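You operate a simulated robot arm through the tools that you are given. There is no shell and no other tool. Be economical: measure what you need, move in short steps, check, and stop when the job is done.

The job below is to be done with a simulated two-armed robot. You get a single attempt, and the scene is never put back.

## Task
Tip the bin out and crank the potatoes into the drawer marked LARGE.
Fine: set the orange lever and free the red latch before you tip; lower the bin and latch its flap before you crank. Where these are worked on the way, their far stop is far enough and under half their travel is too little: red latch.
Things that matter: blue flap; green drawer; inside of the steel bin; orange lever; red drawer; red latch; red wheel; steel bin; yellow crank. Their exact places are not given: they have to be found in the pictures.

Only the result counts: the job must be done as asked and must still hold three seconds after the hand-in. Knocking over, shifting, dropping, spilling or breaking anything else fails it.

## Robot
Two 6-joint arms with two-finger parallel grippers on one trunk, on a base that drives. Base frame: it is fixed to the floor where the robot stands at the start and does not move with it; the origin is under the middle of the robot, x ahead of it, y to its left, z up; the surface under the hand at the start is at about z = 0.9. Readings come in m, degrees, newtons and seconds.
The left shoulder is at the start at [-0.061, 0.177, 0.858], the right one opposite. With the tool pointing down near the work surface each hand reaches from about 0.1 to 0.72 m from the robot's upright axis, wherever it stands, measured 20 degrees to its own side. Places, roughly: blue flap [-0.1, -0.7, 1.2]; green drawer [0.4, -0.4, 0.4]; inside of the steel bin [-0.3, -0.8, 1.1]; orange lever [0.6, -0.4, 0.7]; red drawer [0.7, -0.2, 0.4]; red latch [-0.2, -0.5, 1.2]; red wheel [0, -0.4, 0.7]; steel bin [-0.3, -0.8, 1.2]; yellow crank [-0.4, -0.5, 0.7]. Payload 1.57 kg a hand.
Tool frame (each hand has its own): the origin (TCP) lies between the finger pads and is the grasp point; the fingertips stand 0.03 m ahead of it; z points along the fingers, y is the line along which they close. Largest opening 0.08 m; finger width 0.017, thickness 0.012; the body of the gripper, 0.04 by 0.082 m, starts 0.08 m behind the TCP.
Orientation is that of the tool frame in the base frame, as a unit quaternion [w, x, y, z]. With the fingers straight down and closing along the base's y, the tool's x points along the base's -x, its y along +y and its z along -z.

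## Interface
- The arms move only by the tool nudge_tool. It takes "left_rows", "right_rows" or both (then of equal length, played together; a hand with none holds still); each is a list of rows, each a list of 3 entries, a list of its own where there are three numbers: the turn, a rotation vector about the tool's x, y, z in degrees, then the shift along the tool's x, y, z in m, then the opening, from 0 (shut) to 1 (fully open). In form: [[[ax, ay, az], [tx, ty, tz], grip], ...]. A call has 1 to 8 rows; each row is the pose to reach, as a shift and turn from the pose commanded when the call began, along the tool's axes at that moment. Rows are played at 5 a second. More than 0.05 m and 8.6 degrees between two rows, or a gripper value outside its range, and nothing of the call is played. Where a pose cannot be reached the arm comes as near as it can. A force on the tool above 80 N (or 10 N above the force at the start of the call, whichever is more), or a blocked arm, ends the call early, and 0.2 s more pass. The fingers move at their own pace (about 0.072 m/s each) and stop on an object; they squeeze with about 43 N. The grip force told is the motor's: it shows also when the fingers shut on nothing. Time passes only in rows, and 0.2 s behind the last, so rows that repeat a pose let the fingers close. The reply holds the time, the measured pose of the TCP, the force on the tool along the base axes, the opening and the grip force, in the units named above and with some noise, with the torque about the TCP (base axes, N m) and any sound that the robot's microphone picked up.
- Cameras (640 x 400 px; columns grow to the right, rows downward): "scene" is now at [0.0037, -0.0661, 1.5838]; the picture's right is [-0.82, -0.58, 0.00], its down [-0.42, 0.60, -0.68] and it looks along [0.39, -0.56, -0.73] (base axes); focal length 214 px, centre (320, 200). "left" rides on the left gripper at [0.072, 0.007, -0.122] in its tool frame; the picture's right is [-0.09, 1.00, 0.00], its down [-0.84, -0.08, -0.54] and it looks along [-0.54, -0.05, 0.84] (tool axes); focal length 238 px, centre (320, 200). "right" rides on the right gripper at [0.072, -0.007, -0.122] in its tool frame; the picture's right is [0.09, 1.00, 0.00], its down [-0.84, 0.08, -0.54] and it looks along [-0.54, 0.05, 0.84] (tool axes); focal length 238 px, centre (320, 200).
- snapshot(camera): a new picture of that camera. It takes no simulated time.
- lift_body(by): slides the trunk up (or, below 0, down) by that many m; the arms and the scene camera ride with it, the base frame stays. It gives what a move gives, with no picture.
- base_move(legs): drives the robot by 1 to 6 legs, each [ahead, left, turn to the left] in m, m and degrees, along the robot's own axes; the way and the turn of a leg run together, so that a leg with both is an arc; at most 1.5 m and 180 degrees a leg. The arms and the cameras ride along, it lands a little off, and it stops where it bumps. It gives what a move gives.
- head_to(pan, tilt): turns the head with the scene camera to pan (to the left, within 143 degrees either way) and tilt (down, from -29 to 69), counted from straight ahead of the robot. It gives what a move gives.
- probe_pixels(camera, pixels): for up to 12 pixels [column, row] of the newest picture of that camera ("zoom" is the newest enlarged one), the place [x, y, z] in the base frame of the surface seen there, good to about 0.003 m. It takes no simulated time.
- enlarge(camera, box): a new picture of the part [left, top, right, bottom] of that camera's present view, enlarged. It takes no simulated time.
- finish_job(): hands the job in; it is judged then, once.

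Work in short steps. Measure before you move; look again where a grasp or a placing could have gone wrong, and mend it. You have 80 turns and 70 pictures in all, those below and enlarged ones among them. Open the grippers and draw the arms clear of the work before you hand the job in, unless the task says otherwise.

The tools are called after ">>>" as a command line: name --argument value ..., lists and objects as JSON in quotes. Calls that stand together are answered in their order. nudge_tool: Moves the arms, as the interface text tells. Its arguments: {"type":"object","properties":{"left_rows":{"type":"array"},"right_rows":{"type":"array"}},"required":[]} The other tools are called the same way: lift_body (by) slides the trunk up or down; base_move (legs) drives the base; head_to (pan, tilt) turns the head that bears the scene camera; snapshot (camera) takes a picture; probe_pixels (camera, pixels) gives the place of the surface under pixels of a picture; enlarge (camera, box) takes an enlarged picture of a part of a camera's view; finish_job () hands the job in.

At the start:

```text
time: 0.0
left_tool_pos: [0.2837, -0.0377, 1.3752]
left_tool_rot: [0.0, -0.001, 1.0, 0.0]
left_ft_force: [0.1, -0.7, -0.2]
left_wrist_torque: [-0.03, -0.02, 0.0]
left_gripper_width: 0.0798
left_gripper_force: 0.1
right_tool_pos: [0.2999, -0.3715, 1.3386]
right_tool_rot: [0.0, 0.0, 1.0, 0.0]
right_ft_force: [-0.2, -0.2, -0.3]
right_wrist_torque: [0.04, -0.04, -0.01]
right_gripper_width: 0.0802
right_gripper_force: 0.1
trunk travel left (down, up): [-0.298, 0.029]
robot x, y, heading: [0.0007, 0.001, 0.0]
head pan, tilt: [-54.8, 46.8]
```

scene: 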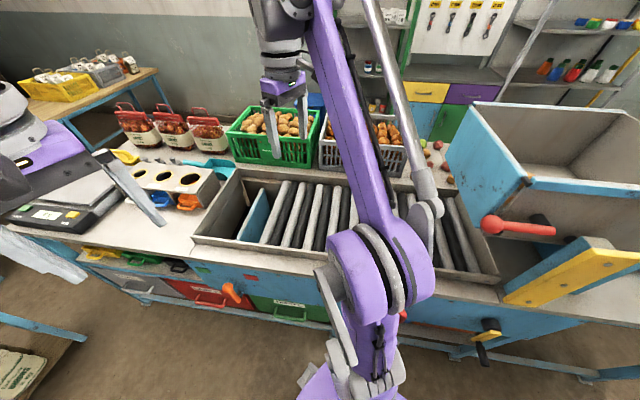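
right: 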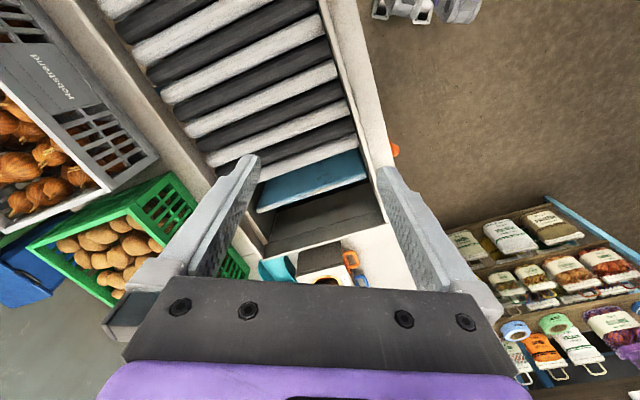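
left: 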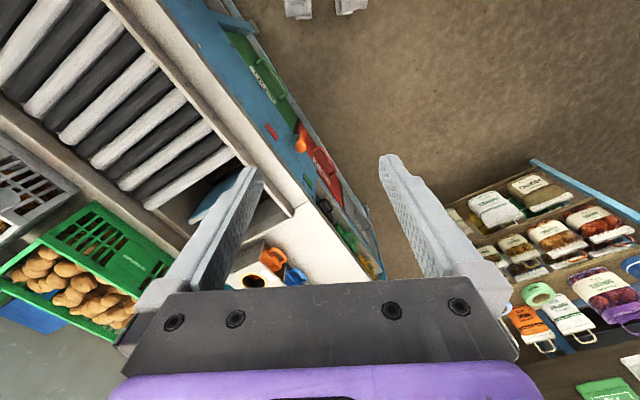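

The scene picture shows the bench to the right of the robot, with the bin, latch and crank at right and the lever and drawers below. I enlarge and look around to measure.

>>> enlarge --camera "scene" --box '[440, 80, 640, 380]'

>>> probe_pixels --camera "scene" --pixels '[[230, 293], [205, 300], [290, 315], [490, 225], [550, 230], [480, 357], [488, 325], [600, 255], [520, 295], [530, 182], [475, 108], [403, 316]]'

>>> head_to --pan -110 --tilt 45

>>> snapshot --camera "scene"

```text
1.33 times, centred on (540, 230) of scene
```

zoom: 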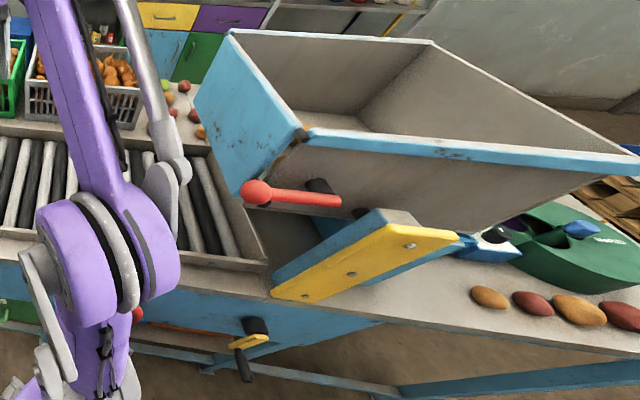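

```text
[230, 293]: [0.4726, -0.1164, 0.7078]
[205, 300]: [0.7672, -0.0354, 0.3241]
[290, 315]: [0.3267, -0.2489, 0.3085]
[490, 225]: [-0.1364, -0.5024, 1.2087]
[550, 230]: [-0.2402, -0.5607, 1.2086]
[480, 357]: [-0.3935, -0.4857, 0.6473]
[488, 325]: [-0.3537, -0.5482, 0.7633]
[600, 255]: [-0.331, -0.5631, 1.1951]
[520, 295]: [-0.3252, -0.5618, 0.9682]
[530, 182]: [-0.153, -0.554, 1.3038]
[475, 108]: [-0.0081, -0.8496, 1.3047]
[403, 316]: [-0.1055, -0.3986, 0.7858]
```

```text
time: 1.2
left_tool_pos: [0.2834, -0.0387, 1.3754]
left_tool_rot: [-0.001, 0.0, 1.0, 0.0]
left_ft_force: [-0.2, 0.0, 0.9]
left_wrist_torque: [-0.01, 0.03, 0.02]
left_gripper_width: 0.0799
left_gripper_force: 0.0
right_tool_pos: [0.3006, -0.3712, 1.3386]
right_tool_rot: [0.0, 0.0, 1.0, 0.0]
right_ft_force: [0.4, -0.4, 0.3]
right_wrist_torque: [-0.01, 0.01, 0.03]
right_gripper_width: 0.0799
right_gripper_force: 0.1
trunk travel left (down, up): [-0.298, 0.029]
robot x, y, heading: [0.0002, 0.0008, 0.1]
head pan, tilt: [-110.0, 45.0]
```

```text
65 pictures are left
```

scene: 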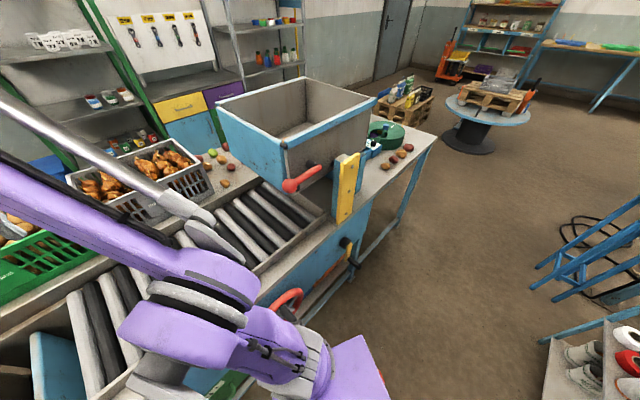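

The bench runs along about 27.6° with its face toward me. Before turning to face it I check what stands around the robot.

>>> head_to --pan 50 --tilt 55

>>> snapshot --camera "scene"

>>> probe_pixels --camera "scene" --pixels '[[100, 200], [200, 200], [320, 100], [320, 200], [320, 300], [450, 200], [450, 300], [550, 200], [550, 300], [600, 100], [100, 300], [200, 320]]'

>>> head_to --pan 130 --tilt 50

>>> snapshot --camera "scene"

```text
time: 3.7
left_tool_pos: [0.2824, -0.0387, 1.3751]
left_tool_rot: [0.0, 0.0, 1.0, -0.001]
left_ft_force: [0.3, -0.7, -0.5]
left_wrist_torque: [0.01, -0.01, -0.02]
left_gripper_width: 0.0801
left_gripper_force: 0.1
right_tool_pos: [0.3002, -0.3716, 1.3392]
right_tool_rot: [-0.001, 0.0, 1.0, 0.001]
right_ft_force: [0.3, 0.3, 0.4]
right_wrist_torque: [0.03, 0.01, -0.01]
right_gripper_width: 0.0801
right_gripper_force: 0.1
trunk travel left (down, up): [-0.298, 0.029]
robot x, y, heading: [-0.0015, -0.0011, -0.0]
head pan, tilt: [50.0, 55.0]
```

```text
64 pictures are left
```

scene: 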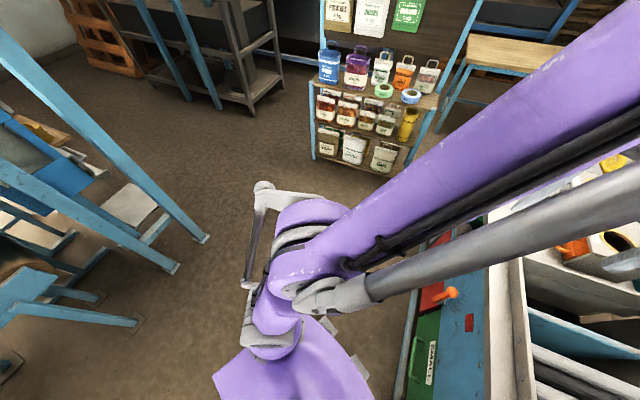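

```text
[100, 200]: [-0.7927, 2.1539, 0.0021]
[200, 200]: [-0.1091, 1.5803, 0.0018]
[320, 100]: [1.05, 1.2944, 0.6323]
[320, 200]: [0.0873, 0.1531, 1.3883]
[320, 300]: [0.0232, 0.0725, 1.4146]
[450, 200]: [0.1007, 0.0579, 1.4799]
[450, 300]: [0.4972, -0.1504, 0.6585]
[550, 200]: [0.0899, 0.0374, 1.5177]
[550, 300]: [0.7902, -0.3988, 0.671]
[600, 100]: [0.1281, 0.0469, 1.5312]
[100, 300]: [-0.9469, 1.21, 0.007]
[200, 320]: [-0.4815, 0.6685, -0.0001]
```

```text
time: 5.2
left_tool_pos: [0.284, -0.039, 1.3747]
left_tool_rot: [-0.001, 0.0, 1.0, 0.0]
left_ft_force: [0.1, -0.1, 1.0]
left_wrist_torque: [-0.03, 0.01, -0.01]
left_gripper_width: 0.0799
left_gripper_force: 0.0
right_tool_pos: [0.3, -0.3716, 1.3391]
right_tool_rot: [0.0, 0.001, 1.0, 0.0]
right_ft_force: [0.6, -0.7, 0.2]
right_wrist_torque: [0.0, 0.0, -0.01]
right_gripper_width: 0.0798
right_gripper_force: 0.0
trunk travel left (down, up): [-0.298, 0.029]
robot x, y, heading: [-0.0018, -0.0006, -0.2]
head pan, tilt: [130.0, 50.0]
```

```text
63 pictures are left
```

scene: 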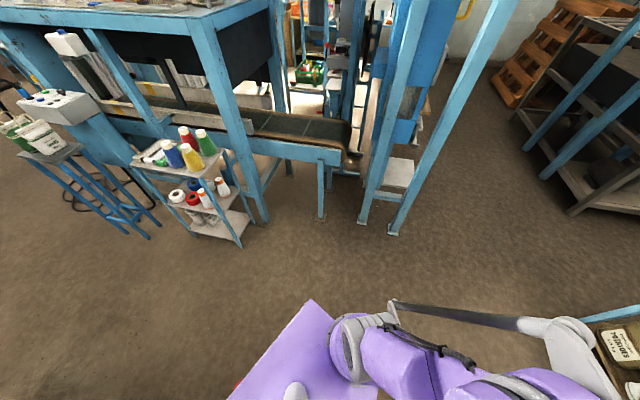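

The floor is free behind-left for over half a metre. I back off along the bench normal and then turn right to face the bench.

>>> base_move --legs '[[-0.18, 0.32, 0], [0, 0, -62]]'

>>> head_to --pan -25 --tilt 40

>>> snapshot --camera "scene"

>>> head_to --pan 20 --tilt 50

>>> snapshot --camera "scene"

```text
time: 11.4
left_tool_pos: [-0.0866, 0.0583, 1.3744]
left_tool_rot: [0.0, 0.52, 0.854, 0.0]
left_ft_force: [0.3, -0.2, 0.4]
left_wrist_torque: [-0.02, 0.01, 0.0]
left_gripper_width: 0.0799
left_gripper_force: 0.0
right_tool_pos: [-0.3737, -0.111, 1.3385]
right_tool_rot: [0.0, 0.519, 0.855, -0.001]
right_ft_force: [0.5, 0.3, 0.2]
right_wrist_torque: [-0.01, 0.03, 0.01]
right_gripper_width: 0.08
right_gripper_force: 0.1
trunk travel left (down, up): [-0.298, 0.029]
robot x, y, heading: [-0.1845, 0.3272, -62.5]
head pan, tilt: [130.0, 50.0]
```

```text
time: 13.8
left_tool_pos: [-0.0866, 0.0577, 1.375]
left_tool_rot: [-0.001, 0.519, 0.855, 0.0]
left_ft_force: [0.3, -0.3, -1.0]
left_wrist_torque: [-0.02, 0.0, -0.03]
left_gripper_width: 0.08
left_gripper_force: 0.0
right_tool_pos: [-0.3735, -0.1106, 1.3385]
right_tool_rot: [0.0, 0.519, 0.855, 0.0]
right_ft_force: [0.1, -0.1, 0.2]
right_wrist_torque: [0.01, -0.01, 0.0]
right_gripper_width: 0.0797
right_gripper_force: 0.1
trunk travel left (down, up): [-0.298, 0.029]
robot x, y, heading: [-0.1806, 0.3285, -62.6]
head pan, tilt: [-25.0, 40.0]
```

```text
62 pictures are left
```

scene: 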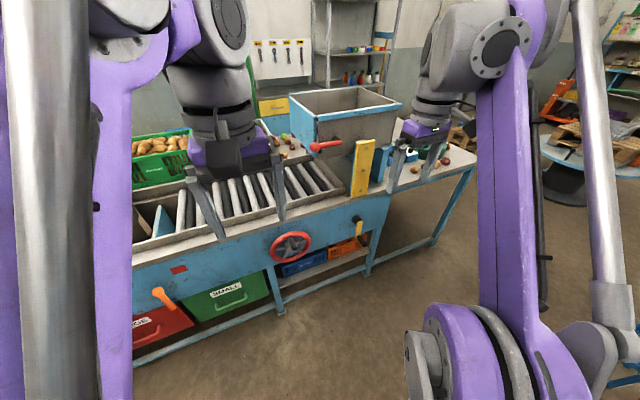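

```text
time: 15.0
left_tool_pos: [-0.0866, 0.0579, 1.3745]
left_tool_rot: [0.0, 0.52, 0.854, 0.0]
left_ft_force: [0.6, -0.2, -0.6]
left_wrist_torque: [0.0, -0.01, 0.02]
left_gripper_width: 0.0801
left_gripper_force: 0.1
right_tool_pos: [-0.3741, -0.11, 1.3386]
right_tool_rot: [0.001, 0.519, 0.855, 0.0]
right_ft_force: [-0.8, 0.8, -0.1]
right_wrist_torque: [0.01, 0.04, 0.04]
right_gripper_width: 0.0802
right_gripper_force: 0.2
trunk travel left (down, up): [-0.298, 0.029]
robot x, y, heading: [-0.1844, 0.3268, -62.2]
head pan, tilt: [20.0, 50.0]
```

```text
61 pictures are left
```

scene: 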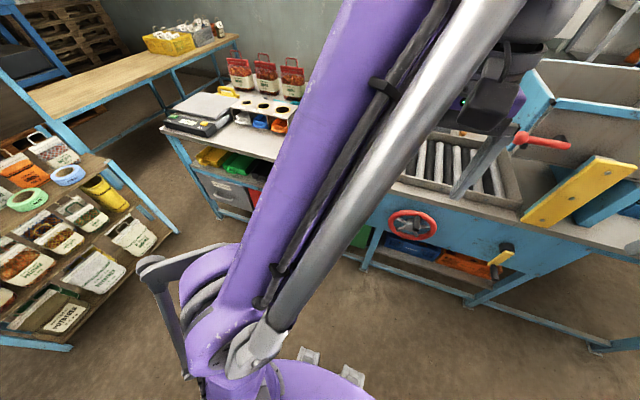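

Green drawer reads SMALL; the red one should be LARGE. I look closely at the lever/drawers and at the bin/wheel/crank.

>>> head_to --pan -25 --tilt 40

>>> enlarge --camera "scene" --box '[260, 70, 420, 270]'

>>> probe_pixels --camera "zoom" --pixels '[[250, 150], [310, 147], [355, 140], [357, 200], [350, 240], [340, 315], [360, 300], [270, 345], [240, 342], [225, 355], [270, 372], [300, 340]]'

>>> enlarge --camera "scene" --box '[130, 230, 290, 350]'

>>> probe_pixels --camera "zoom" --pixels '[[100, 240], [130, 270], [160, 295], [195, 155], [60, 360], [330, 255], [380, 285], [30, 300], [300, 200], [80, 150], [420, 120], [100, 300]]'

```text
time: 16.1
left_tool_pos: [-0.0868, 0.058, 1.3748]
left_tool_rot: [0.0, 0.519, 0.855, 0.001]
left_ft_force: [-0.1, -0.3, -0.5]
left_wrist_torque: [-0.01, 0.01, 0.03]
left_gripper_width: 0.0801
left_gripper_force: 0.1
right_tool_pos: [-0.3744, -0.1105, 1.3391]
right_tool_rot: [0.0, 0.519, 0.855, -0.001]
right_ft_force: [0.1, 0.2, 0.4]
right_wrist_torque: [0.01, 0.01, -0.02]
right_gripper_width: 0.0801
right_gripper_force: 0.1
trunk travel left (down, up): [-0.298, 0.029]
robot x, y, heading: [-0.1855, 0.3265, -62.4]
head pan, tilt: [-25.0, 40.0]
```

```text
2.00 times, centred on (340, 170) of scene
```

zoom: 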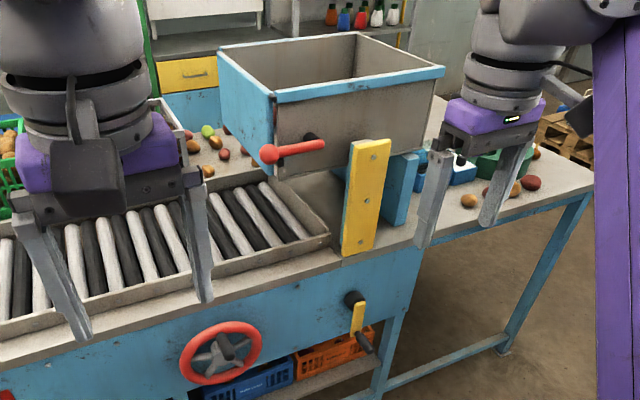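

```text
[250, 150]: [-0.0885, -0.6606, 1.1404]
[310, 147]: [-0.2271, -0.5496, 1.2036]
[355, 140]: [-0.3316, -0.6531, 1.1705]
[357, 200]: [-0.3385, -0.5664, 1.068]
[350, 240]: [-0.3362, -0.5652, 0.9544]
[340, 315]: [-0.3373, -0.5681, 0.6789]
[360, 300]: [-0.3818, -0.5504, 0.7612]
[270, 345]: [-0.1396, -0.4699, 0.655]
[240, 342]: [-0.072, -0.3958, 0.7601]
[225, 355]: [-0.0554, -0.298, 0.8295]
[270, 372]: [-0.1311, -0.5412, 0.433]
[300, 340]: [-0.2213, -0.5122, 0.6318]
```

```text
3.33 times, centred on (210, 290) of scene
```

zoom: 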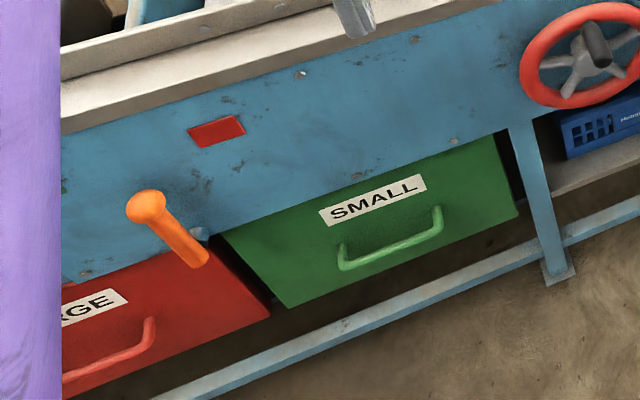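

```text
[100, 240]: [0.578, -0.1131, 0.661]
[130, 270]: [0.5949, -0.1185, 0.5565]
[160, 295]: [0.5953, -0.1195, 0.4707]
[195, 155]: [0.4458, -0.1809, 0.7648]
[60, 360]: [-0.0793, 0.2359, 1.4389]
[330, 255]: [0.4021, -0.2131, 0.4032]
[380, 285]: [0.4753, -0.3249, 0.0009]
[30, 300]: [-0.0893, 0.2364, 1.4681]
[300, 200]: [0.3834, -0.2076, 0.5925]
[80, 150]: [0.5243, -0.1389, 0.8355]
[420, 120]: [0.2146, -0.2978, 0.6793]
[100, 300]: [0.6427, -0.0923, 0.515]
```

Red drawer is "…RGE" (LARGE). The lever knob is at upper left near the green side, with a red square mark on the right. I rotate both tools to point forward at the bench (still well clear), lowering them on the way.

>>> nudge_tool --left_rows '[[[0, -8, 0], [0, 0, 0.02], 0.3], [[0, -16, 0], [0, 0, 0.05], 0.3], [[0, -24, 0], [0, 0, 0.08], 0.3], [[0, -32, 0], [0, 0, 0.11], 0.3], [[0, -40, 0], [0, 0, 0.14], 0.3], [[0, -48, 0], [0, 0, 0.17], 0.3], [[0, -56, 0], [0, 0, 0.2], 0.3], [[0, -64, 0], [0, 0, 0.23], 0.3]]' --right_rows '[[[0, -8, 0], [0, 0, 0.01], 0.3], [[0, -16, 0], [0, 0, 0.02], 0.3], [[0, -24, 0], [0, 0, 0.03], 0.3], [[0, -32, 0], [0, 0, 0.04], 0.3], [[0, -40, 0], [0, 0, 0.05], 0.3], [[0, -48, 0], [0, 0, 0.06], 0.3], [[0, -56, 0], [0, 0, 0.08], 0.3], [[0, -64, 0], [0, 0, 0.1], 0.3]]'

>>> nudge_tool --left_rows '[[[0, -8, 0], [0, 0, 0], 0.3], [[0, -16, 0], [0, 0, 0], 0.3], [[0, -24, 0], [0, 0, 0], 0.3], [[0, -26, 0], [0, 0, 0], 0.3]]' --right_rows '[[[0, -8, 0], [0, 0, 0], 0.3], [[0, -16, 0], [0, 0, 0], 0.3], [[0, -24, 0], [0, 0, 0], 0.3], [[0, -26, 0], [0, 0, 0], 0.3]]'

>>> head_to --pan 5 --tilt 45

>>> snapshot --camera "scene"

```text
time: 17.6
left_tool_pos: [-0.0882, 0.0564, 1.1933]
left_tool_rot: [0.37, 0.468, 0.771, -0.225]
left_ft_force: [-0.1, -0.3, 0.3]
left_wrist_torque: [-0.02, 0.03, -0.03]
left_gripper_width: 0.0242
left_gripper_force: 0.0
right_tool_pos: [-0.3356, -0.1629, 1.288]
right_tool_rot: [0.391, 0.409, 0.803, -0.187]
right_ft_force: [-0.3, -1.0, -0.3]
right_wrist_torque: [-0.03, -0.03, 0.03]
right_gripper_width: 0.0238
right_gripper_force: 0.1
trunk travel left (down, up): [-0.298, 0.029]
robot x, y, heading: [-0.1841, 0.3284, -62.2]
head pan, tilt: [-25.0, 40.0]
stopped in row 7 (right hand): the arm was blocked; the commanded pose is now the measured one
```

```text
time: 18.8
left_tool_pos: [-0.0866, 0.0576, 1.1928]
left_tool_rot: [0.534, 0.405, 0.667, -0.325]
left_ft_force: [-0.2, -0.1, -0.1]
left_wrist_torque: [-0.04, -0.03, 0.02]
left_gripper_width: 0.024
left_gripper_force: 0.2
right_tool_pos: [-0.3021, -0.193, 1.2977]
right_tool_rot: [0.578, 0.322, 0.709, -0.242]
right_ft_force: [0.2, 0.5, 0.0]
right_wrist_torque: [-0.01, 0.04, -0.02]
right_gripper_width: 0.0237
right_gripper_force: 0.1
trunk travel left (down, up): [-0.298, 0.029]
robot x, y, heading: [-0.1846, 0.3275, -62.4]
head pan, tilt: [-25.0, 40.0]
stopped in row 4 (right hand): the arm was blocked; the commanded pose is now the measured one
```

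```text
time: 19.8
left_tool_pos: [-0.088, 0.0576, 1.1919]
left_tool_rot: [0.534, 0.406, 0.666, -0.326]
left_ft_force: [0.0, 0.0, -0.2]
left_wrist_torque: [0.02, -0.02, 0.01]
left_gripper_width: 0.0238
left_gripper_force: 0.1
right_tool_pos: [-0.3037, -0.1923, 1.2971]
right_tool_rot: [0.579, 0.322, 0.71, -0.241]
right_ft_force: [0.5, 0.7, 0.2]
right_wrist_torque: [-0.02, 0.01, 0.01]
right_gripper_width: 0.0239
right_gripper_force: 0.0
trunk travel left (down, up): [-0.298, 0.029]
robot x, y, heading: [-0.1833, 0.3255, -62.4]
head pan, tilt: [5.0, 45.0]
```

```text
58 pictures are left
```

scene: 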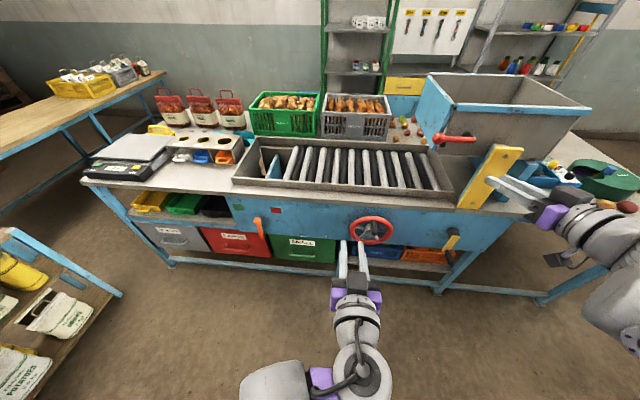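

Now a clear view: lever at (260,230), green mark (237,207), red mark (276,210). I zoom in on lever, bin and wheel/crank.

>>> enlarge --camera "scene" --box '[200, 180, 320, 270]'

>>> probe_pixels --camera "zoom" --pixels '[[310, 215], [315, 240], [322, 270], [326, 290], [335, 285], [195, 145], [405, 160], [300, 225], [330, 225], [180, 300], [320, 215], [328, 280]]'

>>> enlarge --camera "scene" --box '[400, 60, 600, 220]'

>>> probe_pixels --camera "zoom" --pixels '[[130, 245], [150, 245], [200, 248], [235, 250], [220, 230], [170, 200], [145, 215], [80, 60], [350, 310], [355, 280], [230, 450], [90, 170]]'

>>> enlarge --camera "scene" --box '[330, 200, 480, 290]'

>>> probe_pixels --camera "zoom" --pixels '[[170, 140], [185, 130], [170, 75], [250, 140], [100, 150], [170, 180], [530, 130], [520, 170], [500, 200], [540, 140], [515, 150], [490, 210]]'

```text
4.44 times, centred on (260, 225) of scene
```

zoom: 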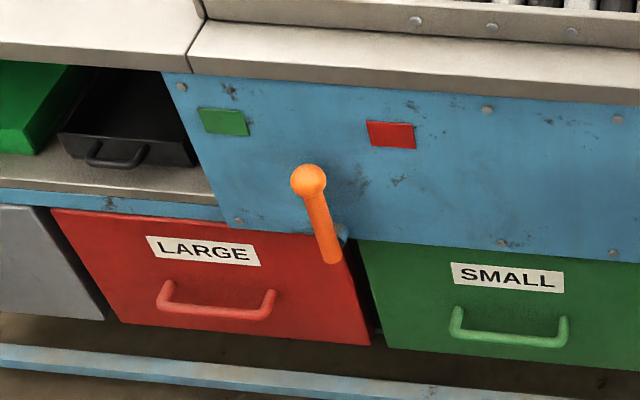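

```text
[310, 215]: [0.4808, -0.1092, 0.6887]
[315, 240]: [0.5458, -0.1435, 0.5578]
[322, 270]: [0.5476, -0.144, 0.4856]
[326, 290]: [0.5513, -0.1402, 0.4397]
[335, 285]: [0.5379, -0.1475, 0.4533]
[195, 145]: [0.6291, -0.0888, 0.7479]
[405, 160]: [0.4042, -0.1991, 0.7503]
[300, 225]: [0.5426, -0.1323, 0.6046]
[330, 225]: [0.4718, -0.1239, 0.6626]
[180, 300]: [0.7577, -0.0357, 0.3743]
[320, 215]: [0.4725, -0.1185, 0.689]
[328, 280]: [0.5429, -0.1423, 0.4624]
```

```text
2.50 times, centred on (500, 140) of scene
```

zoom: 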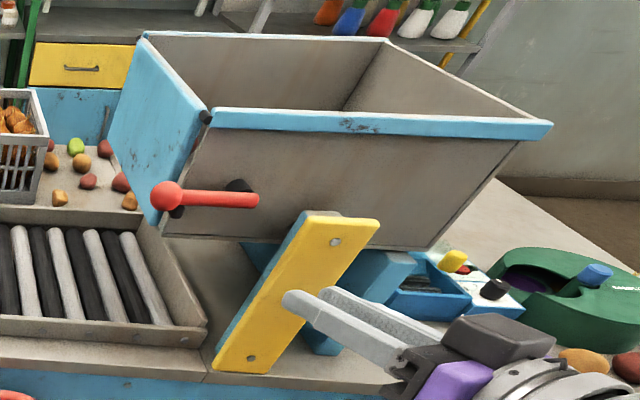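

```text
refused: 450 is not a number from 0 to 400
```

```text
4.27 times, centred on (405, 245) of scene
```

zoom: 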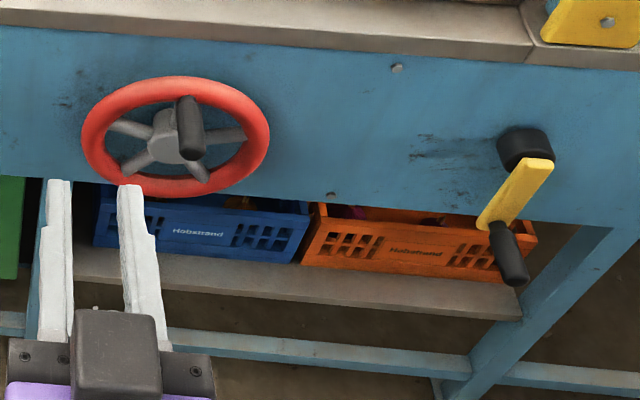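

```text
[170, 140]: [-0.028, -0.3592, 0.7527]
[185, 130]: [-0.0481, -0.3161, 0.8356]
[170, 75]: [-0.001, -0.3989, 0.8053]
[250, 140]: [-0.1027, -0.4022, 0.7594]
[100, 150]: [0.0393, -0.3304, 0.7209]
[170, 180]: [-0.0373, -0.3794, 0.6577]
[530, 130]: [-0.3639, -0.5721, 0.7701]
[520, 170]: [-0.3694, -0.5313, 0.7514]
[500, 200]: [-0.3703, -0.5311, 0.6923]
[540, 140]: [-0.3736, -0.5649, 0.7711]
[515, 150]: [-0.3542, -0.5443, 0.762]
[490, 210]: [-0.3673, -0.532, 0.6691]
```

The lever stands upright between the green mark (left) and red mark (right); LARGE is the red drawer, so it goes to the red mark. Drive to bring the left hand in front of the lever.

>>> base_move --legs '[[0, 0, -1.0], [0.155, 0.22, 0]]'

>>> snapshot --camera "scene"

```text
time: 22.7
left_tool_pos: [0.1775, 0.0148, 1.1922]
left_tool_rot: [0.53, 0.412, 0.663, -0.33]
left_ft_force: [0.3, -0.8, 0.3]
left_wrist_torque: [0.05, 0.02, -0.01]
left_gripper_width: 0.0239
left_gripper_force: 0.0
right_tool_pos: [-0.0426, -0.2309, 1.2962]
right_tool_rot: [0.575, 0.33, 0.707, -0.247]
right_ft_force: [0.1, 0.1, 0.2]
right_wrist_torque: [0.0, 0.01, 0.01]
right_gripper_width: 0.024
right_gripper_force: 0.1
trunk travel left (down, up): [-0.298, 0.029]
robot x, y, heading: [0.0896, 0.2881, -63.9]
head pan, tilt: [5.0, 45.0]
```

```text
54 pictures are left
```

scene: 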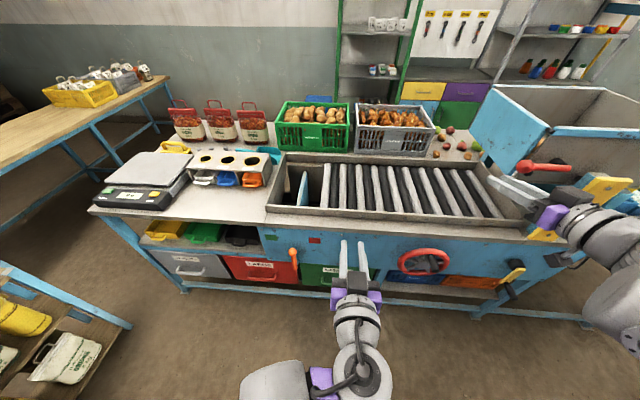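

Left tool is at u≈0.165 (along bench), z 1.19. I level it and move down and left toward the lever, staying 0.24 m off the face.

>>> nudge_tool --left_rows '[[[0, -6, 0], [0.039, 0.025, 0.009], 0], [[0, -12, 0], [0.078, 0.05, 0.0175], 0], [[0, -12.6, 0], [0.117, 0.075, 0.026], 0], [[0, -12.6, 0], [0.156, 0.1, 0.035], 0], [[0, -12.6, 0], [0.195, 0.125, 0.044], 0], [[0, -12.6, 0], [0.234, 0.15, 0.0525], 0], [[0, -12.6, 0], [0.273, 0.175, 0.061], 0], [[0, -12.6, 0], [0.312, 0.2, 0.07], 0]]'

```text
time: 24.1
left_tool_pos: [0.2957, 0.0171, 1.0492]
left_tool_rot: [0.6, 0.373, 0.601, -0.373]
left_ft_force: [-0.1, -0.6, 0.1]
left_wrist_torque: [0.0, -0.01, -0.01]
left_gripper_width: 0.0
left_gripper_force: 21.5
left hand out of reach, approached as far as the arm can: row 4, 5, 6
right_tool_pos: [-0.0425, -0.2306, 1.296]
right_tool_rot: [0.577, 0.328, 0.706, -0.246]
right_ft_force: [-1.3, -0.7, 0.0]
right_wrist_torque: [-0.01, -0.01, 0.0]
right_gripper_width: 0.024
right_gripper_force: 0.1
trunk travel left (down, up): [-0.298, 0.029]
robot x, y, heading: [0.0894, 0.2854, -64.0]
head pan, tilt: [5.0, 45.0]
stopped in row 6 (left hand): the arm was blocked; the commanded pose is now the measured one
```

The arm cannot go lower so close in; I lower the trunk instead.

>>> lift_body --by -0.27

>>> snapshot --camera "scene"

```text
time: 26.8
left_tool_pos: [0.2971, 0.0173, 0.7781]
left_tool_rot: [0.601, 0.372, 0.601, -0.372]
left_ft_force: [0.0, 0.3, -0.6]
left_wrist_torque: [-0.03, -0.03, 0.01]
left_gripper_width: 0.0
left_gripper_force: 21.0
right_tool_pos: [-0.0179, -0.2417, 1.0276]
right_tool_rot: [0.589, 0.308, 0.713, -0.222]
right_ft_force: [0.2, -0.6, -0.5]
right_wrist_torque: [0.0, -0.01, 0.06]
right_gripper_width: 0.0242
right_gripper_force: 0.1
trunk travel left (down, up): [-0.028, 0.299]
robot x, y, heading: [0.0869, 0.2872, -63.7]
head pan, tilt: [5.0, 45.0]
```

```text
53 pictures are left
```

scene: 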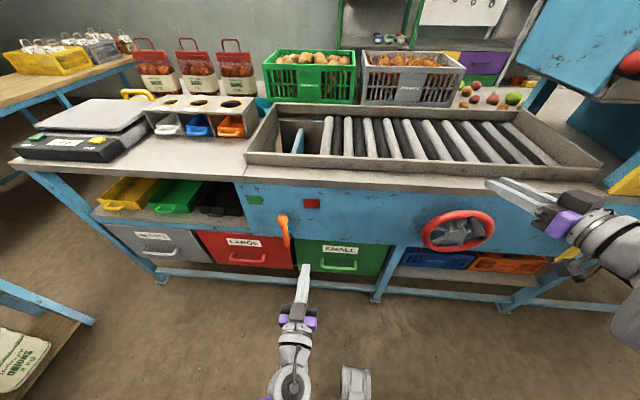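

Good view of the lever at (284,230). I zoom and probe it.

>>> enlarge --camera "scene" --box '[240, 190, 336, 250]'

>>> probe_pixels --camera "zoom" --pixels '[[280, 185], [280, 200], [285, 230], [295, 290], [305, 340], [312, 370], [100, 65], [480, 90], [325, 310], [295, 310], [270, 190], [300, 190]]'

```text
6.67 times, centred on (288, 220) of scene
```

zoom: 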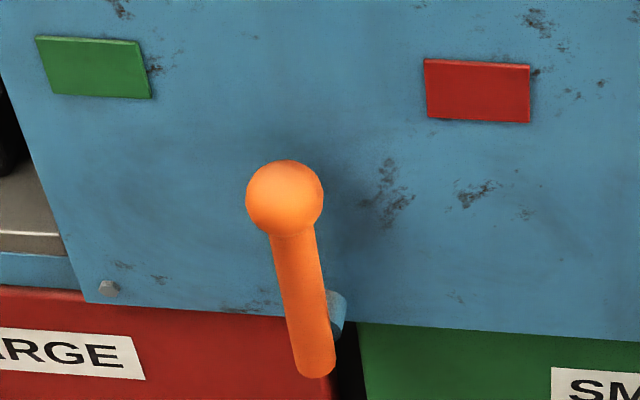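

```text
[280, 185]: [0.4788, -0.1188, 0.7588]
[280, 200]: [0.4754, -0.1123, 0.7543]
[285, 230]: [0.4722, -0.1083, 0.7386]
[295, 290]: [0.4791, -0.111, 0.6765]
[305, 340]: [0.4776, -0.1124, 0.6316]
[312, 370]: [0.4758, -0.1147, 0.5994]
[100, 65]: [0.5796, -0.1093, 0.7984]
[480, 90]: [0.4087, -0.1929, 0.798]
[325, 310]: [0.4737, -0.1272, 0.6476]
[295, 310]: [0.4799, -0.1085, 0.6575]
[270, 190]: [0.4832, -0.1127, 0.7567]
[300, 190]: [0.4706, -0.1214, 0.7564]
```

Knob centre ≈ (0.474,−0.122,0.75), upright; the red mark sits 30° to its right. I bring the closed left fingers to the left side of the knob.

>>> nudge_tool --left_rows '[[[0, 0, 0], [0.01, 0.045, 0], 0], [[0, 0, 0], [0.02, 0.09, 0], 0], [[0, 0, 0], [0.033, 0.135, 0], 0], [[0, 0, 0], [0.033, 0.16, 0.02], 0], [[0, 0, 0], [0.033, 0.16, 0.065], 0], [[0, 0, 0], [0.033, 0.16, 0.11], 0]]'

>>> snapshot --camera "scene"

```text
time: 28.2
left_tool_pos: [0.4524, -0.0326, 0.7426]
left_tool_rot: [0.58, 0.313, 0.64, -0.396]
left_ft_force: [0.3, -1.0, -0.8]
left_wrist_torque: [-0.03, -0.02, -0.01]
left_gripper_width: 0.0
left_gripper_force: 20.7
left hand out of reach, approached as far as the arm can: row 3, 4, 5, 6
right_tool_pos: [-0.0128, -0.2442, 1.0245]
right_tool_rot: [0.588, 0.307, 0.716, -0.218]
right_ft_force: [0.1, -0.3, -0.2]
right_wrist_torque: [0.02, -0.02, 0.01]
right_gripper_width: 0.024
right_gripper_force: 0.1
trunk travel left (down, up): [-0.028, 0.299]
robot x, y, heading: [0.0884, 0.2848, -63.6]
head pan, tilt: [5.0, 45.0]
```

```text
51 pictures are left
```

scene: 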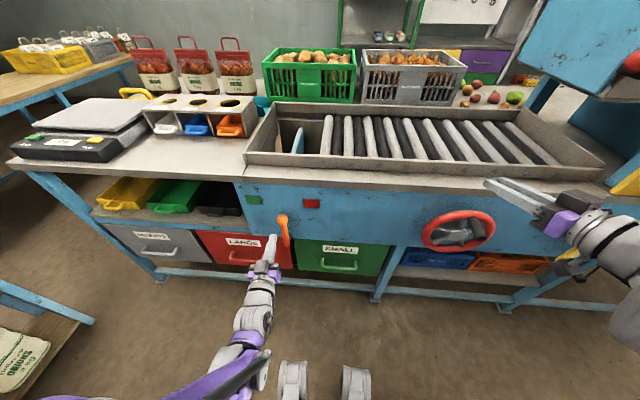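

The hand ended 4 cm short to the left (reach limit). I shift the base 0.10 m left instead, then bring the hand back.

>>> base_move --legs '[[0, 0.1, 0]]'

```text
time: 29.8
left_tool_pos: [0.5419, 0.0154, 0.7437]
left_tool_rot: [0.581, 0.312, 0.639, -0.397]
left_ft_force: [-0.1, 0.1, 0.2]
left_wrist_torque: [0.0, 0.03, 0.0]
left_gripper_width: 0.0
left_gripper_force: 20.8
right_tool_pos: [0.0769, -0.194, 1.0262]
right_tool_rot: [0.59, 0.305, 0.715, -0.218]
right_ft_force: [0.0, 0.4, 0.4]
right_wrist_torque: [0.01, -0.02, -0.01]
right_gripper_width: 0.0242
right_gripper_force: 0.1
trunk travel left (down, up): [-0.028, 0.299]
robot x, y, heading: [0.1769, 0.3291, -63.9]
head pan, tilt: [5.0, 45.0]
```

I step the hand 0.06 m back right and read where it is.

>>> nudge_tool --left_rows '[[[0, 0, 0], [0, -0.03, 0], 0], [[0, 0, 0], [0, -0.06, 0], 0], [[0, 0, 0], [0, -0.06, 0], 0]]'

```text
time: 30.6
left_tool_pos: [0.4882, -0.0141, 0.7524]
left_tool_rot: [0.581, 0.312, 0.638, -0.397]
left_ft_force: [-0.7, -0.3, -0.1]
left_wrist_torque: [0.02, -0.01, -0.01]
left_gripper_width: 0.0
left_gripper_force: 21.5
right_tool_pos: [0.0785, -0.1934, 1.026]
right_tool_rot: [0.591, 0.304, 0.715, -0.217]
right_ft_force: [-0.3, -0.5, 0.0]
right_wrist_torque: [0.03, -0.03, -0.02]
right_gripper_width: 0.024
right_gripper_force: 0.1
trunk travel left (down, up): [-0.028, 0.299]
robot x, y, heading: [0.1759, 0.3314, -63.5]
head pan, tilt: [5.0, 45.0]
```

Hand at u=0.430, left of the knob. Move forward 0.072 so the tips flank the knob, then push right.

>>> nudge_tool --left_rows '[[[0, 0, 0], [0, 0, 0.036], 0], [[0, 0, 0], [0, 0, 0.072], 0], [[0, 0, 0], [0, 0, 0.072], 0]]'

>>> nudge_tool --left_rows '[[[0, 0, 0], [0, -0.02, 0], 0], [[0, 0, 0], [0, -0.04, 0], 0], [[0, 0, 0], [0.005, -0.06, 0], 0], [[0, 0, 0], [0.01, -0.08, 0], 0]]'

>>> enlarge --camera "scene" --box '[200, 170, 360, 270]'

```text
time: 31.4
left_tool_pos: [0.5266, -0.075, 0.7511]
left_tool_rot: [0.581, 0.312, 0.638, -0.397]
left_ft_force: [-0.9, 0.0, 0.3]
left_wrist_torque: [-0.01, 0.03, -0.03]
left_gripper_width: 0.0
left_gripper_force: 21.8
right_tool_pos: [0.0778, -0.1931, 1.0265]
right_tool_rot: [0.591, 0.304, 0.715, -0.217]
right_ft_force: [0.5, 0.2, -0.3]
right_wrist_torque: [0.0, -0.01, -0.01]
right_gripper_width: 0.0238
right_gripper_force: 0.0
trunk travel left (down, up): [-0.028, 0.299]
robot x, y, heading: [0.1747, 0.3322, -63.6]
head pan, tilt: [5.0, 45.0]
```

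```text
time: 32.4
left_tool_pos: [0.4573, -0.1142, 0.7517]
left_tool_rot: [0.581, 0.312, 0.639, -0.396]
left_ft_force: [0.3, -0.3, 0.0]
left_wrist_torque: [-0.02, -0.01, -0.01]
left_gripper_width: 0.0004
left_gripper_force: 21.3
right_tool_pos: [0.079, -0.1949, 1.0255]
right_tool_rot: [0.591, 0.304, 0.715, -0.217]
right_ft_force: [1.2, -0.4, 0.2]
right_wrist_torque: [0.0, 0.03, 0.04]
right_gripper_width: 0.0239
right_gripper_force: 0.0
trunk travel left (down, up): [-0.028, 0.299]
robot x, y, heading: [0.1781, 0.3288, -63.4]
head pan, tilt: [5.0, 45.0]
```

```text
4.00 times, centred on (280, 220) of scene
```

zoom: 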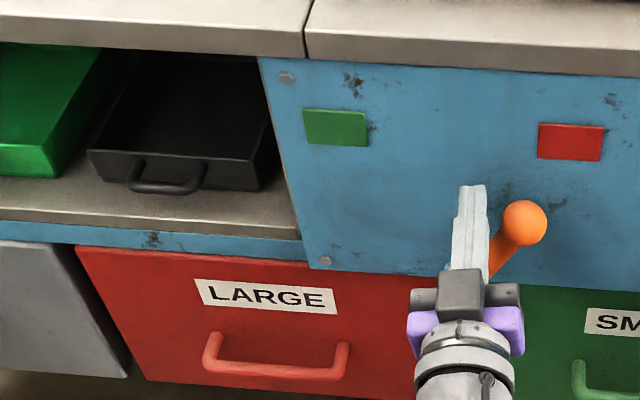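

The lever has swung to the right under the red mark with no residual force. I push a little further to feel for its stop.

>>> nudge_tool --left_rows '[[[0, 0, 0], [0.005, -0.015, 0], 0], [[0, 0, 0], [0.01, -0.03, 0], 0]]'

>>> enlarge --camera "scene" --box '[200, 170, 360, 270]'

>>> probe_pixels --camera "zoom" --pixels '[[525, 215], [535, 225], [545, 235], [515, 245]]'

```text
time: 33.0
left_tool_pos: [0.4356, -0.1291, 0.7465]
left_tool_rot: [0.584, 0.308, 0.639, -0.394]
left_ft_force: [18.1, 9.9, 9.0]
left_wrist_torque: [-0.13, -0.11, 0.32]
left_gripper_width: 0.0002
left_gripper_force: 21.0
right_tool_pos: [0.0815, -0.1924, 1.0273]
right_tool_rot: [0.591, 0.302, 0.716, -0.217]
right_ft_force: [0.2, -0.1, 0.2]
right_wrist_torque: [-0.01, -0.01, -0.01]
right_gripper_width: 0.0242
right_gripper_force: 0.1
trunk travel left (down, up): [-0.028, 0.299]
robot x, y, heading: [0.1802, 0.3281, -63.5]
head pan, tilt: [5.0, 45.0]
```

```text
4.00 times, centred on (280, 220) of scene
```

zoom: 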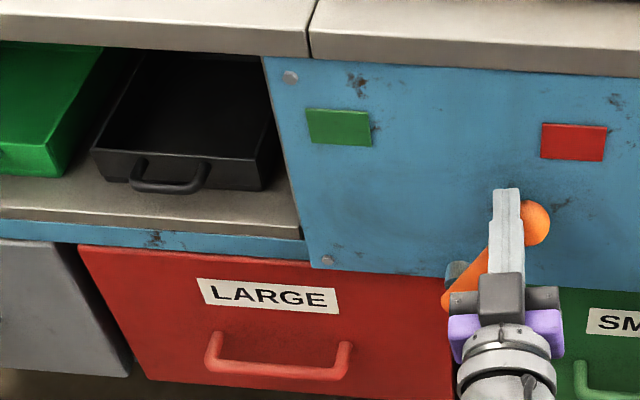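

```text
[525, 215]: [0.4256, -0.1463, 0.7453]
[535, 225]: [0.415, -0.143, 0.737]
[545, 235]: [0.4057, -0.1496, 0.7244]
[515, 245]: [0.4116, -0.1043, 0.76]
```

Stop felt (~20 N), lever at its red-side end. I back the left hand off, raise the trunk, and drive right to the bin.

>>> nudge_tool --left_rows '[[[0, 0, 0], [0, 0.03, 0], 0], [[0, 0, 0], [0, 0.03, -0.05], 0], [[0, 0, 0], [0, 0.03, -0.1], 0], [[0, 0, 0], [0, 0.0, -0.14], 0], [[0, 0, 0], [0, -0.04, -0.17], 0], [[0, 0, 0], [0, -0.08, -0.19], 0]]'

>>> lift_body --by 0.29

>>> base_move --legs '[[-0.05, -0.56, 0]]'

>>> head_to --pan -8 --tilt 42

>>> snapshot --camera "scene"

```text
time: 34.4
left_tool_pos: [0.2653, -0.0059, 0.7642]
left_tool_rot: [0.581, 0.312, 0.639, -0.397]
left_ft_force: [-0.5, -0.1, -0.5]
left_wrist_torque: [0.0, -0.03, 0.0]
left_gripper_width: 0.0
left_gripper_force: 21.2
right_tool_pos: [0.0785, -0.1951, 1.0254]
right_tool_rot: [0.591, 0.304, 0.715, -0.217]
right_ft_force: [0.4, 0.3, 0.6]
right_wrist_torque: [-0.04, 0.01, -0.01]
right_gripper_width: 0.024
right_gripper_force: 0.1
trunk travel left (down, up): [-0.028, 0.299]
robot x, y, heading: [0.173, 0.3311, -63.5]
head pan, tilt: [5.0, 45.0]
```

```text
time: 37.3
left_tool_pos: [0.2664, -0.0057, 1.0516]
left_tool_rot: [0.581, 0.312, 0.638, -0.396]
left_ft_force: [-0.6, 0.1, 0.3]
left_wrist_torque: [0.04, 0.01, 0.02]
left_gripper_width: 0.0001
left_gripper_force: 21.0
right_tool_pos: [0.0774, -0.1942, 1.3168]
right_tool_rot: [0.59, 0.305, 0.714, -0.219]
right_ft_force: [0.1, 0.1, -1.1]
right_wrist_torque: [0.0, 0.0, -0.01]
right_gripper_width: 0.0241
right_gripper_force: 0.0
trunk travel left (down, up): [-0.318, 0.009]
robot x, y, heading: [0.1775, 0.3315, -63.7]
head pan, tilt: [5.0, 45.0]
```

```text
time: 42.6
left_tool_pos: [-0.2502, -0.2065, 1.0509]
left_tool_rot: [0.581, 0.312, 0.638, -0.397]
left_ft_force: [0.8, 0.8, -0.5]
left_wrist_torque: [0.0, 0.02, -0.05]
left_gripper_width: 0.0
left_gripper_force: 21.7
right_tool_pos: [-0.439, -0.3941, 1.3164]
right_tool_rot: [0.59, 0.305, 0.715, -0.218]
right_ft_force: [0.2, -0.3, 1.1]
right_wrist_torque: [-0.02, -0.01, -0.01]
right_gripper_width: 0.0238
right_gripper_force: 0.1
trunk travel left (down, up): [-0.318, 0.009]
robot x, y, heading: [-0.3364, 0.1291, -63.9]
head pan, tilt: [5.0, 45.0]
```

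```text
time: 43.4
left_tool_pos: [-0.2498, -0.2063, 1.0521]
left_tool_rot: [0.581, 0.311, 0.639, -0.396]
left_ft_force: [0.5, -0.2, -0.2]
left_wrist_torque: [-0.01, -0.02, 0.03]
left_gripper_width: 0.0002
left_gripper_force: 21.2
right_tool_pos: [-0.4387, -0.3954, 1.3162]
right_tool_rot: [0.591, 0.305, 0.714, -0.219]
right_ft_force: [-0.4, -0.7, -0.6]
right_wrist_torque: [-0.01, 0.06, 0.02]
right_gripper_width: 0.0243
right_gripper_force: 0.1
trunk travel left (down, up): [-0.318, 0.009]
robot x, y, heading: [-0.3398, 0.1298, -63.6]
head pan, tilt: [-8.0, 42.0]
```

```text
48 pictures are left
```

scene: 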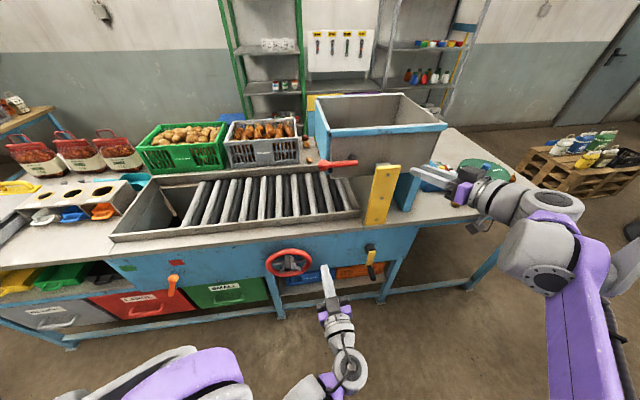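

I check that the lever stayed put, and zoom on the bin's latch.

>>> enlarge --camera "scene" --box '[100, 230, 260, 330]'

>>> enlarge --camera "scene" --box '[295, 85, 455, 235]'

>>> probe_pixels --camera "zoom" --pixels '[[105, 210], [130, 206], [150, 203], [170, 200], [185, 200], [95, 230], [160, 188], [80, 125], [300, 260], [280, 355], [200, 150], [90, 160]]'

```text
4.00 times, centred on (180, 280) of scene
```

zoom: 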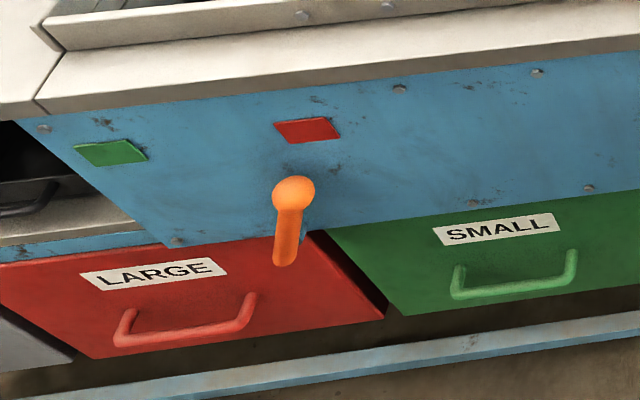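

```text
2.67 times, centred on (375, 160) of scene
```

zoom: 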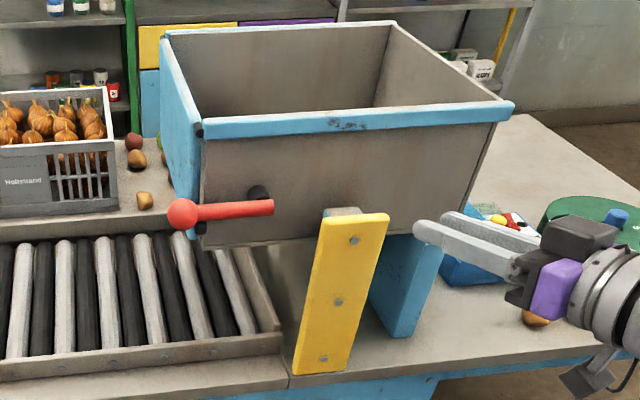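

```text
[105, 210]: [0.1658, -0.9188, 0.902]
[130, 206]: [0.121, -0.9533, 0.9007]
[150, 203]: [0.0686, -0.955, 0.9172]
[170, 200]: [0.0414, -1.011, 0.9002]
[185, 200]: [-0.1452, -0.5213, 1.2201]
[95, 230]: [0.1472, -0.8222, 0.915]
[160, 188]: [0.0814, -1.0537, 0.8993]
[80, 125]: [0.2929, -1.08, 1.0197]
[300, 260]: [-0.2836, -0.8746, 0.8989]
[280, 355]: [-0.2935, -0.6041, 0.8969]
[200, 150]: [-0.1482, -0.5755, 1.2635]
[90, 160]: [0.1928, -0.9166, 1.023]
```

Lever holds (seen from the right it would lean left if upright). Now a tighter look at the latch.

>>> enlarge --camera "scene" --box '[324, 142, 380, 190]'

>>> probe_pixels --camera "zoom" --pixels '[[150, 185], [170, 180], [200, 175], [300, 165], [380, 155], [405, 152], [350, 90], [170, 235], [195, 245], [60, 250], [120, 190], [320, 260]]'

```text
8.33 times, centred on (352, 166) of scene
```

zoom: 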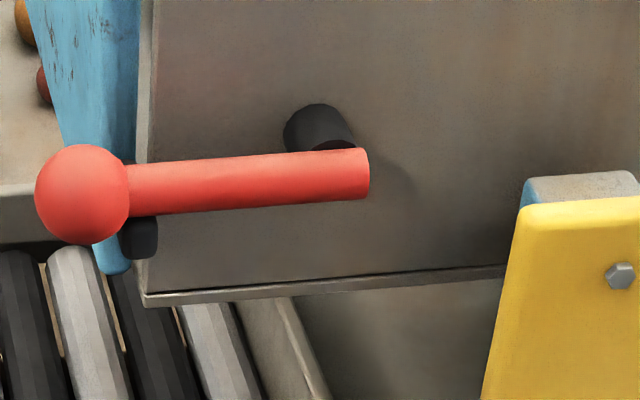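

```text
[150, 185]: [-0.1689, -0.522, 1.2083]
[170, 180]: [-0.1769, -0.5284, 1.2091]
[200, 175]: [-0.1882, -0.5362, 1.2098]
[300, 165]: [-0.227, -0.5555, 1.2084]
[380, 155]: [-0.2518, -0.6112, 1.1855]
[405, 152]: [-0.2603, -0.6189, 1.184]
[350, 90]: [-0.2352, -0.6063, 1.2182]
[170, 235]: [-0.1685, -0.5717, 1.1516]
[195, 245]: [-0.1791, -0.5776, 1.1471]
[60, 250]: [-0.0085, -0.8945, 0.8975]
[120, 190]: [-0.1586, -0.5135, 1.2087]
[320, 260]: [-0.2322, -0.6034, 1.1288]
```

The latch's pivot hub is at its right end (u≈−0.455), knob at left, with a stud just below it: it should swing up. I bring the right fingers under the knob and move the left hand out of the way.

>>> nudge_tool --left_rows '[[[0, 0, 0], [0, 0.03, 0], 0], [[0, 0, 0], [0, 0.06, 0], 0], [[0, 0, 0], [0, 0.09, 0], 0], [[0, 0, 0], [0, 0.12, 0], 0], [[0, 0, 0], [0, 0.15, 0], 0], [[0, 0, 0], [0, 0.18, 0], 0], [[0, 0, 0], [0, 0.19, 0], 0], [[0, 0, 0], [0, 0.2, 0], 0]]' --right_rows '[[[0, 0, 0], [0.0, 0.0, 0.0], 0], [[3, -2, 0], [0.022, 0.03, 0.016], 0], [[6, -4, 0], [0.044, 0.06, 0.032], 0], [[9, -6, 0], [0.065, 0.09, 0.048], 0], [[12, -8, 0], [0.087, 0.122, 0.064], 0], [[15, -10, 0], [0.109, 0.153, 0.08], 0], [[18, -11, 0], [0.13, 0.184, 0.096], 0], [[20, -12, 0], [0.152, 0.2146, 0.112], 0]]'

>>> snapshot --camera "scene"

>>> snapshot --camera "right"

```text
time: 45.4
left_tool_pos: [-0.0785, -0.1495, 1.0659]
left_tool_rot: [0.581, 0.312, 0.64, -0.395]
left_ft_force: [-0.2, 0.3, -0.6]
left_wrist_torque: [0.0, 0.02, 0.02]
left_gripper_width: 0.0
left_gripper_force: 20.9
left hand out of reach, approached as far as the arm can: row 2, 3, 4, 5, 6, 7, 8
right_tool_pos: [-0.2273, -0.2873, 1.1541]
right_tool_rot: [0.601, 0.378, 0.6, -0.369]
right_ft_force: [-0.7, -0.9, -0.4]
right_wrist_torque: [-0.02, -0.03, -0.01]
right_gripper_width: 0.0
right_gripper_force: 21.6
right hand out of reach, approached as far as the arm can: row 7
trunk travel left (down, up): [-0.318, 0.009]
robot x, y, heading: [-0.34, 0.1327, -63.6]
head pan, tilt: [-8.0, 42.0]
stopped in row 8 (left hand): the arm was blocked; the commanded pose is now the measured one
```

```text
44 pictures are left
```

scene: 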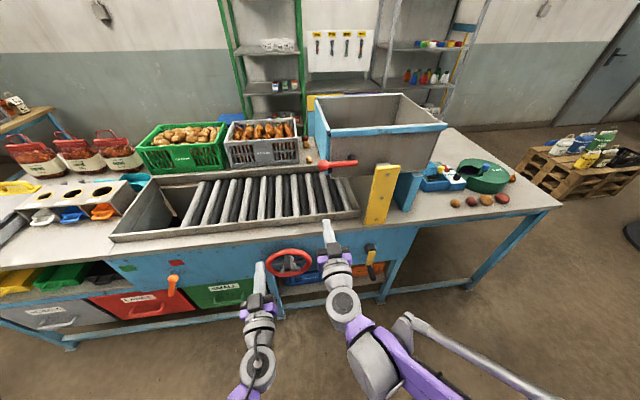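

```text
43 pictures are left
```

right: 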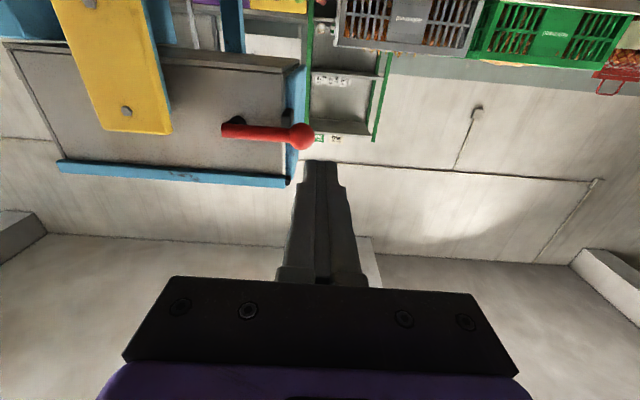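

Right fingers are aligned at u=−0.332, z=1.154. I advance 0.215 m to get under the knob.

>>> nudge_tool --right_rows '[[[0, 0, 0], [0, 0, 0.043], 0], [[0, 0, 0], [0, 0, 0.086], 0], [[0, 0, 0], [0, 0, 0.129], 0], [[0, 0, 0], [0, 0, 0.172], 0], [[0, 0, 0], [0, 0, 0.215], 0], [[0, 0, 0], [0, 0, 0.215], 0]]'

>>> enlarge --camera "scene" --box '[300, 130, 380, 190]'

```text
time: 46.8
left_tool_pos: [-0.077, -0.1491, 1.0653]
left_tool_rot: [0.58, 0.312, 0.639, -0.397]
left_ft_force: [-1.0, -0.3, 0.2]
left_wrist_torque: [0.01, 0.0, 0.04]
left_gripper_width: 0.0001
left_gripper_force: 21.0
right_tool_pos: [-0.1304, -0.4821, 1.1513]
right_tool_rot: [0.6, 0.379, 0.6, -0.369]
right_ft_force: [0.2, 0.3, -0.4]
right_wrist_torque: [0.01, -0.01, 0.02]
right_gripper_width: 0.0
right_gripper_force: 21.1
trunk travel left (down, up): [-0.318, 0.009]
robot x, y, heading: [-0.339, 0.1308, -63.5]
head pan, tilt: [-8.0, 42.0]
```

```text
6.67 times, centred on (340, 160) of scene
```

zoom: 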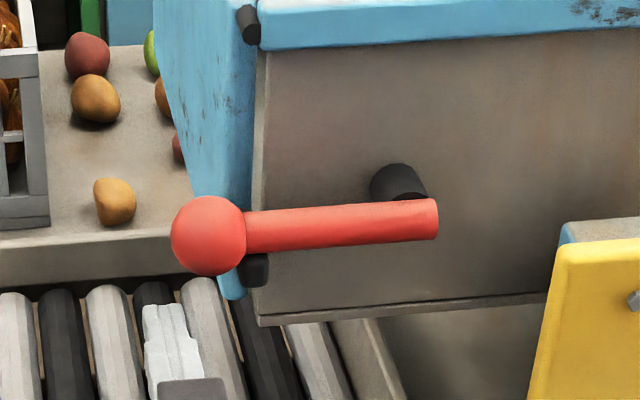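

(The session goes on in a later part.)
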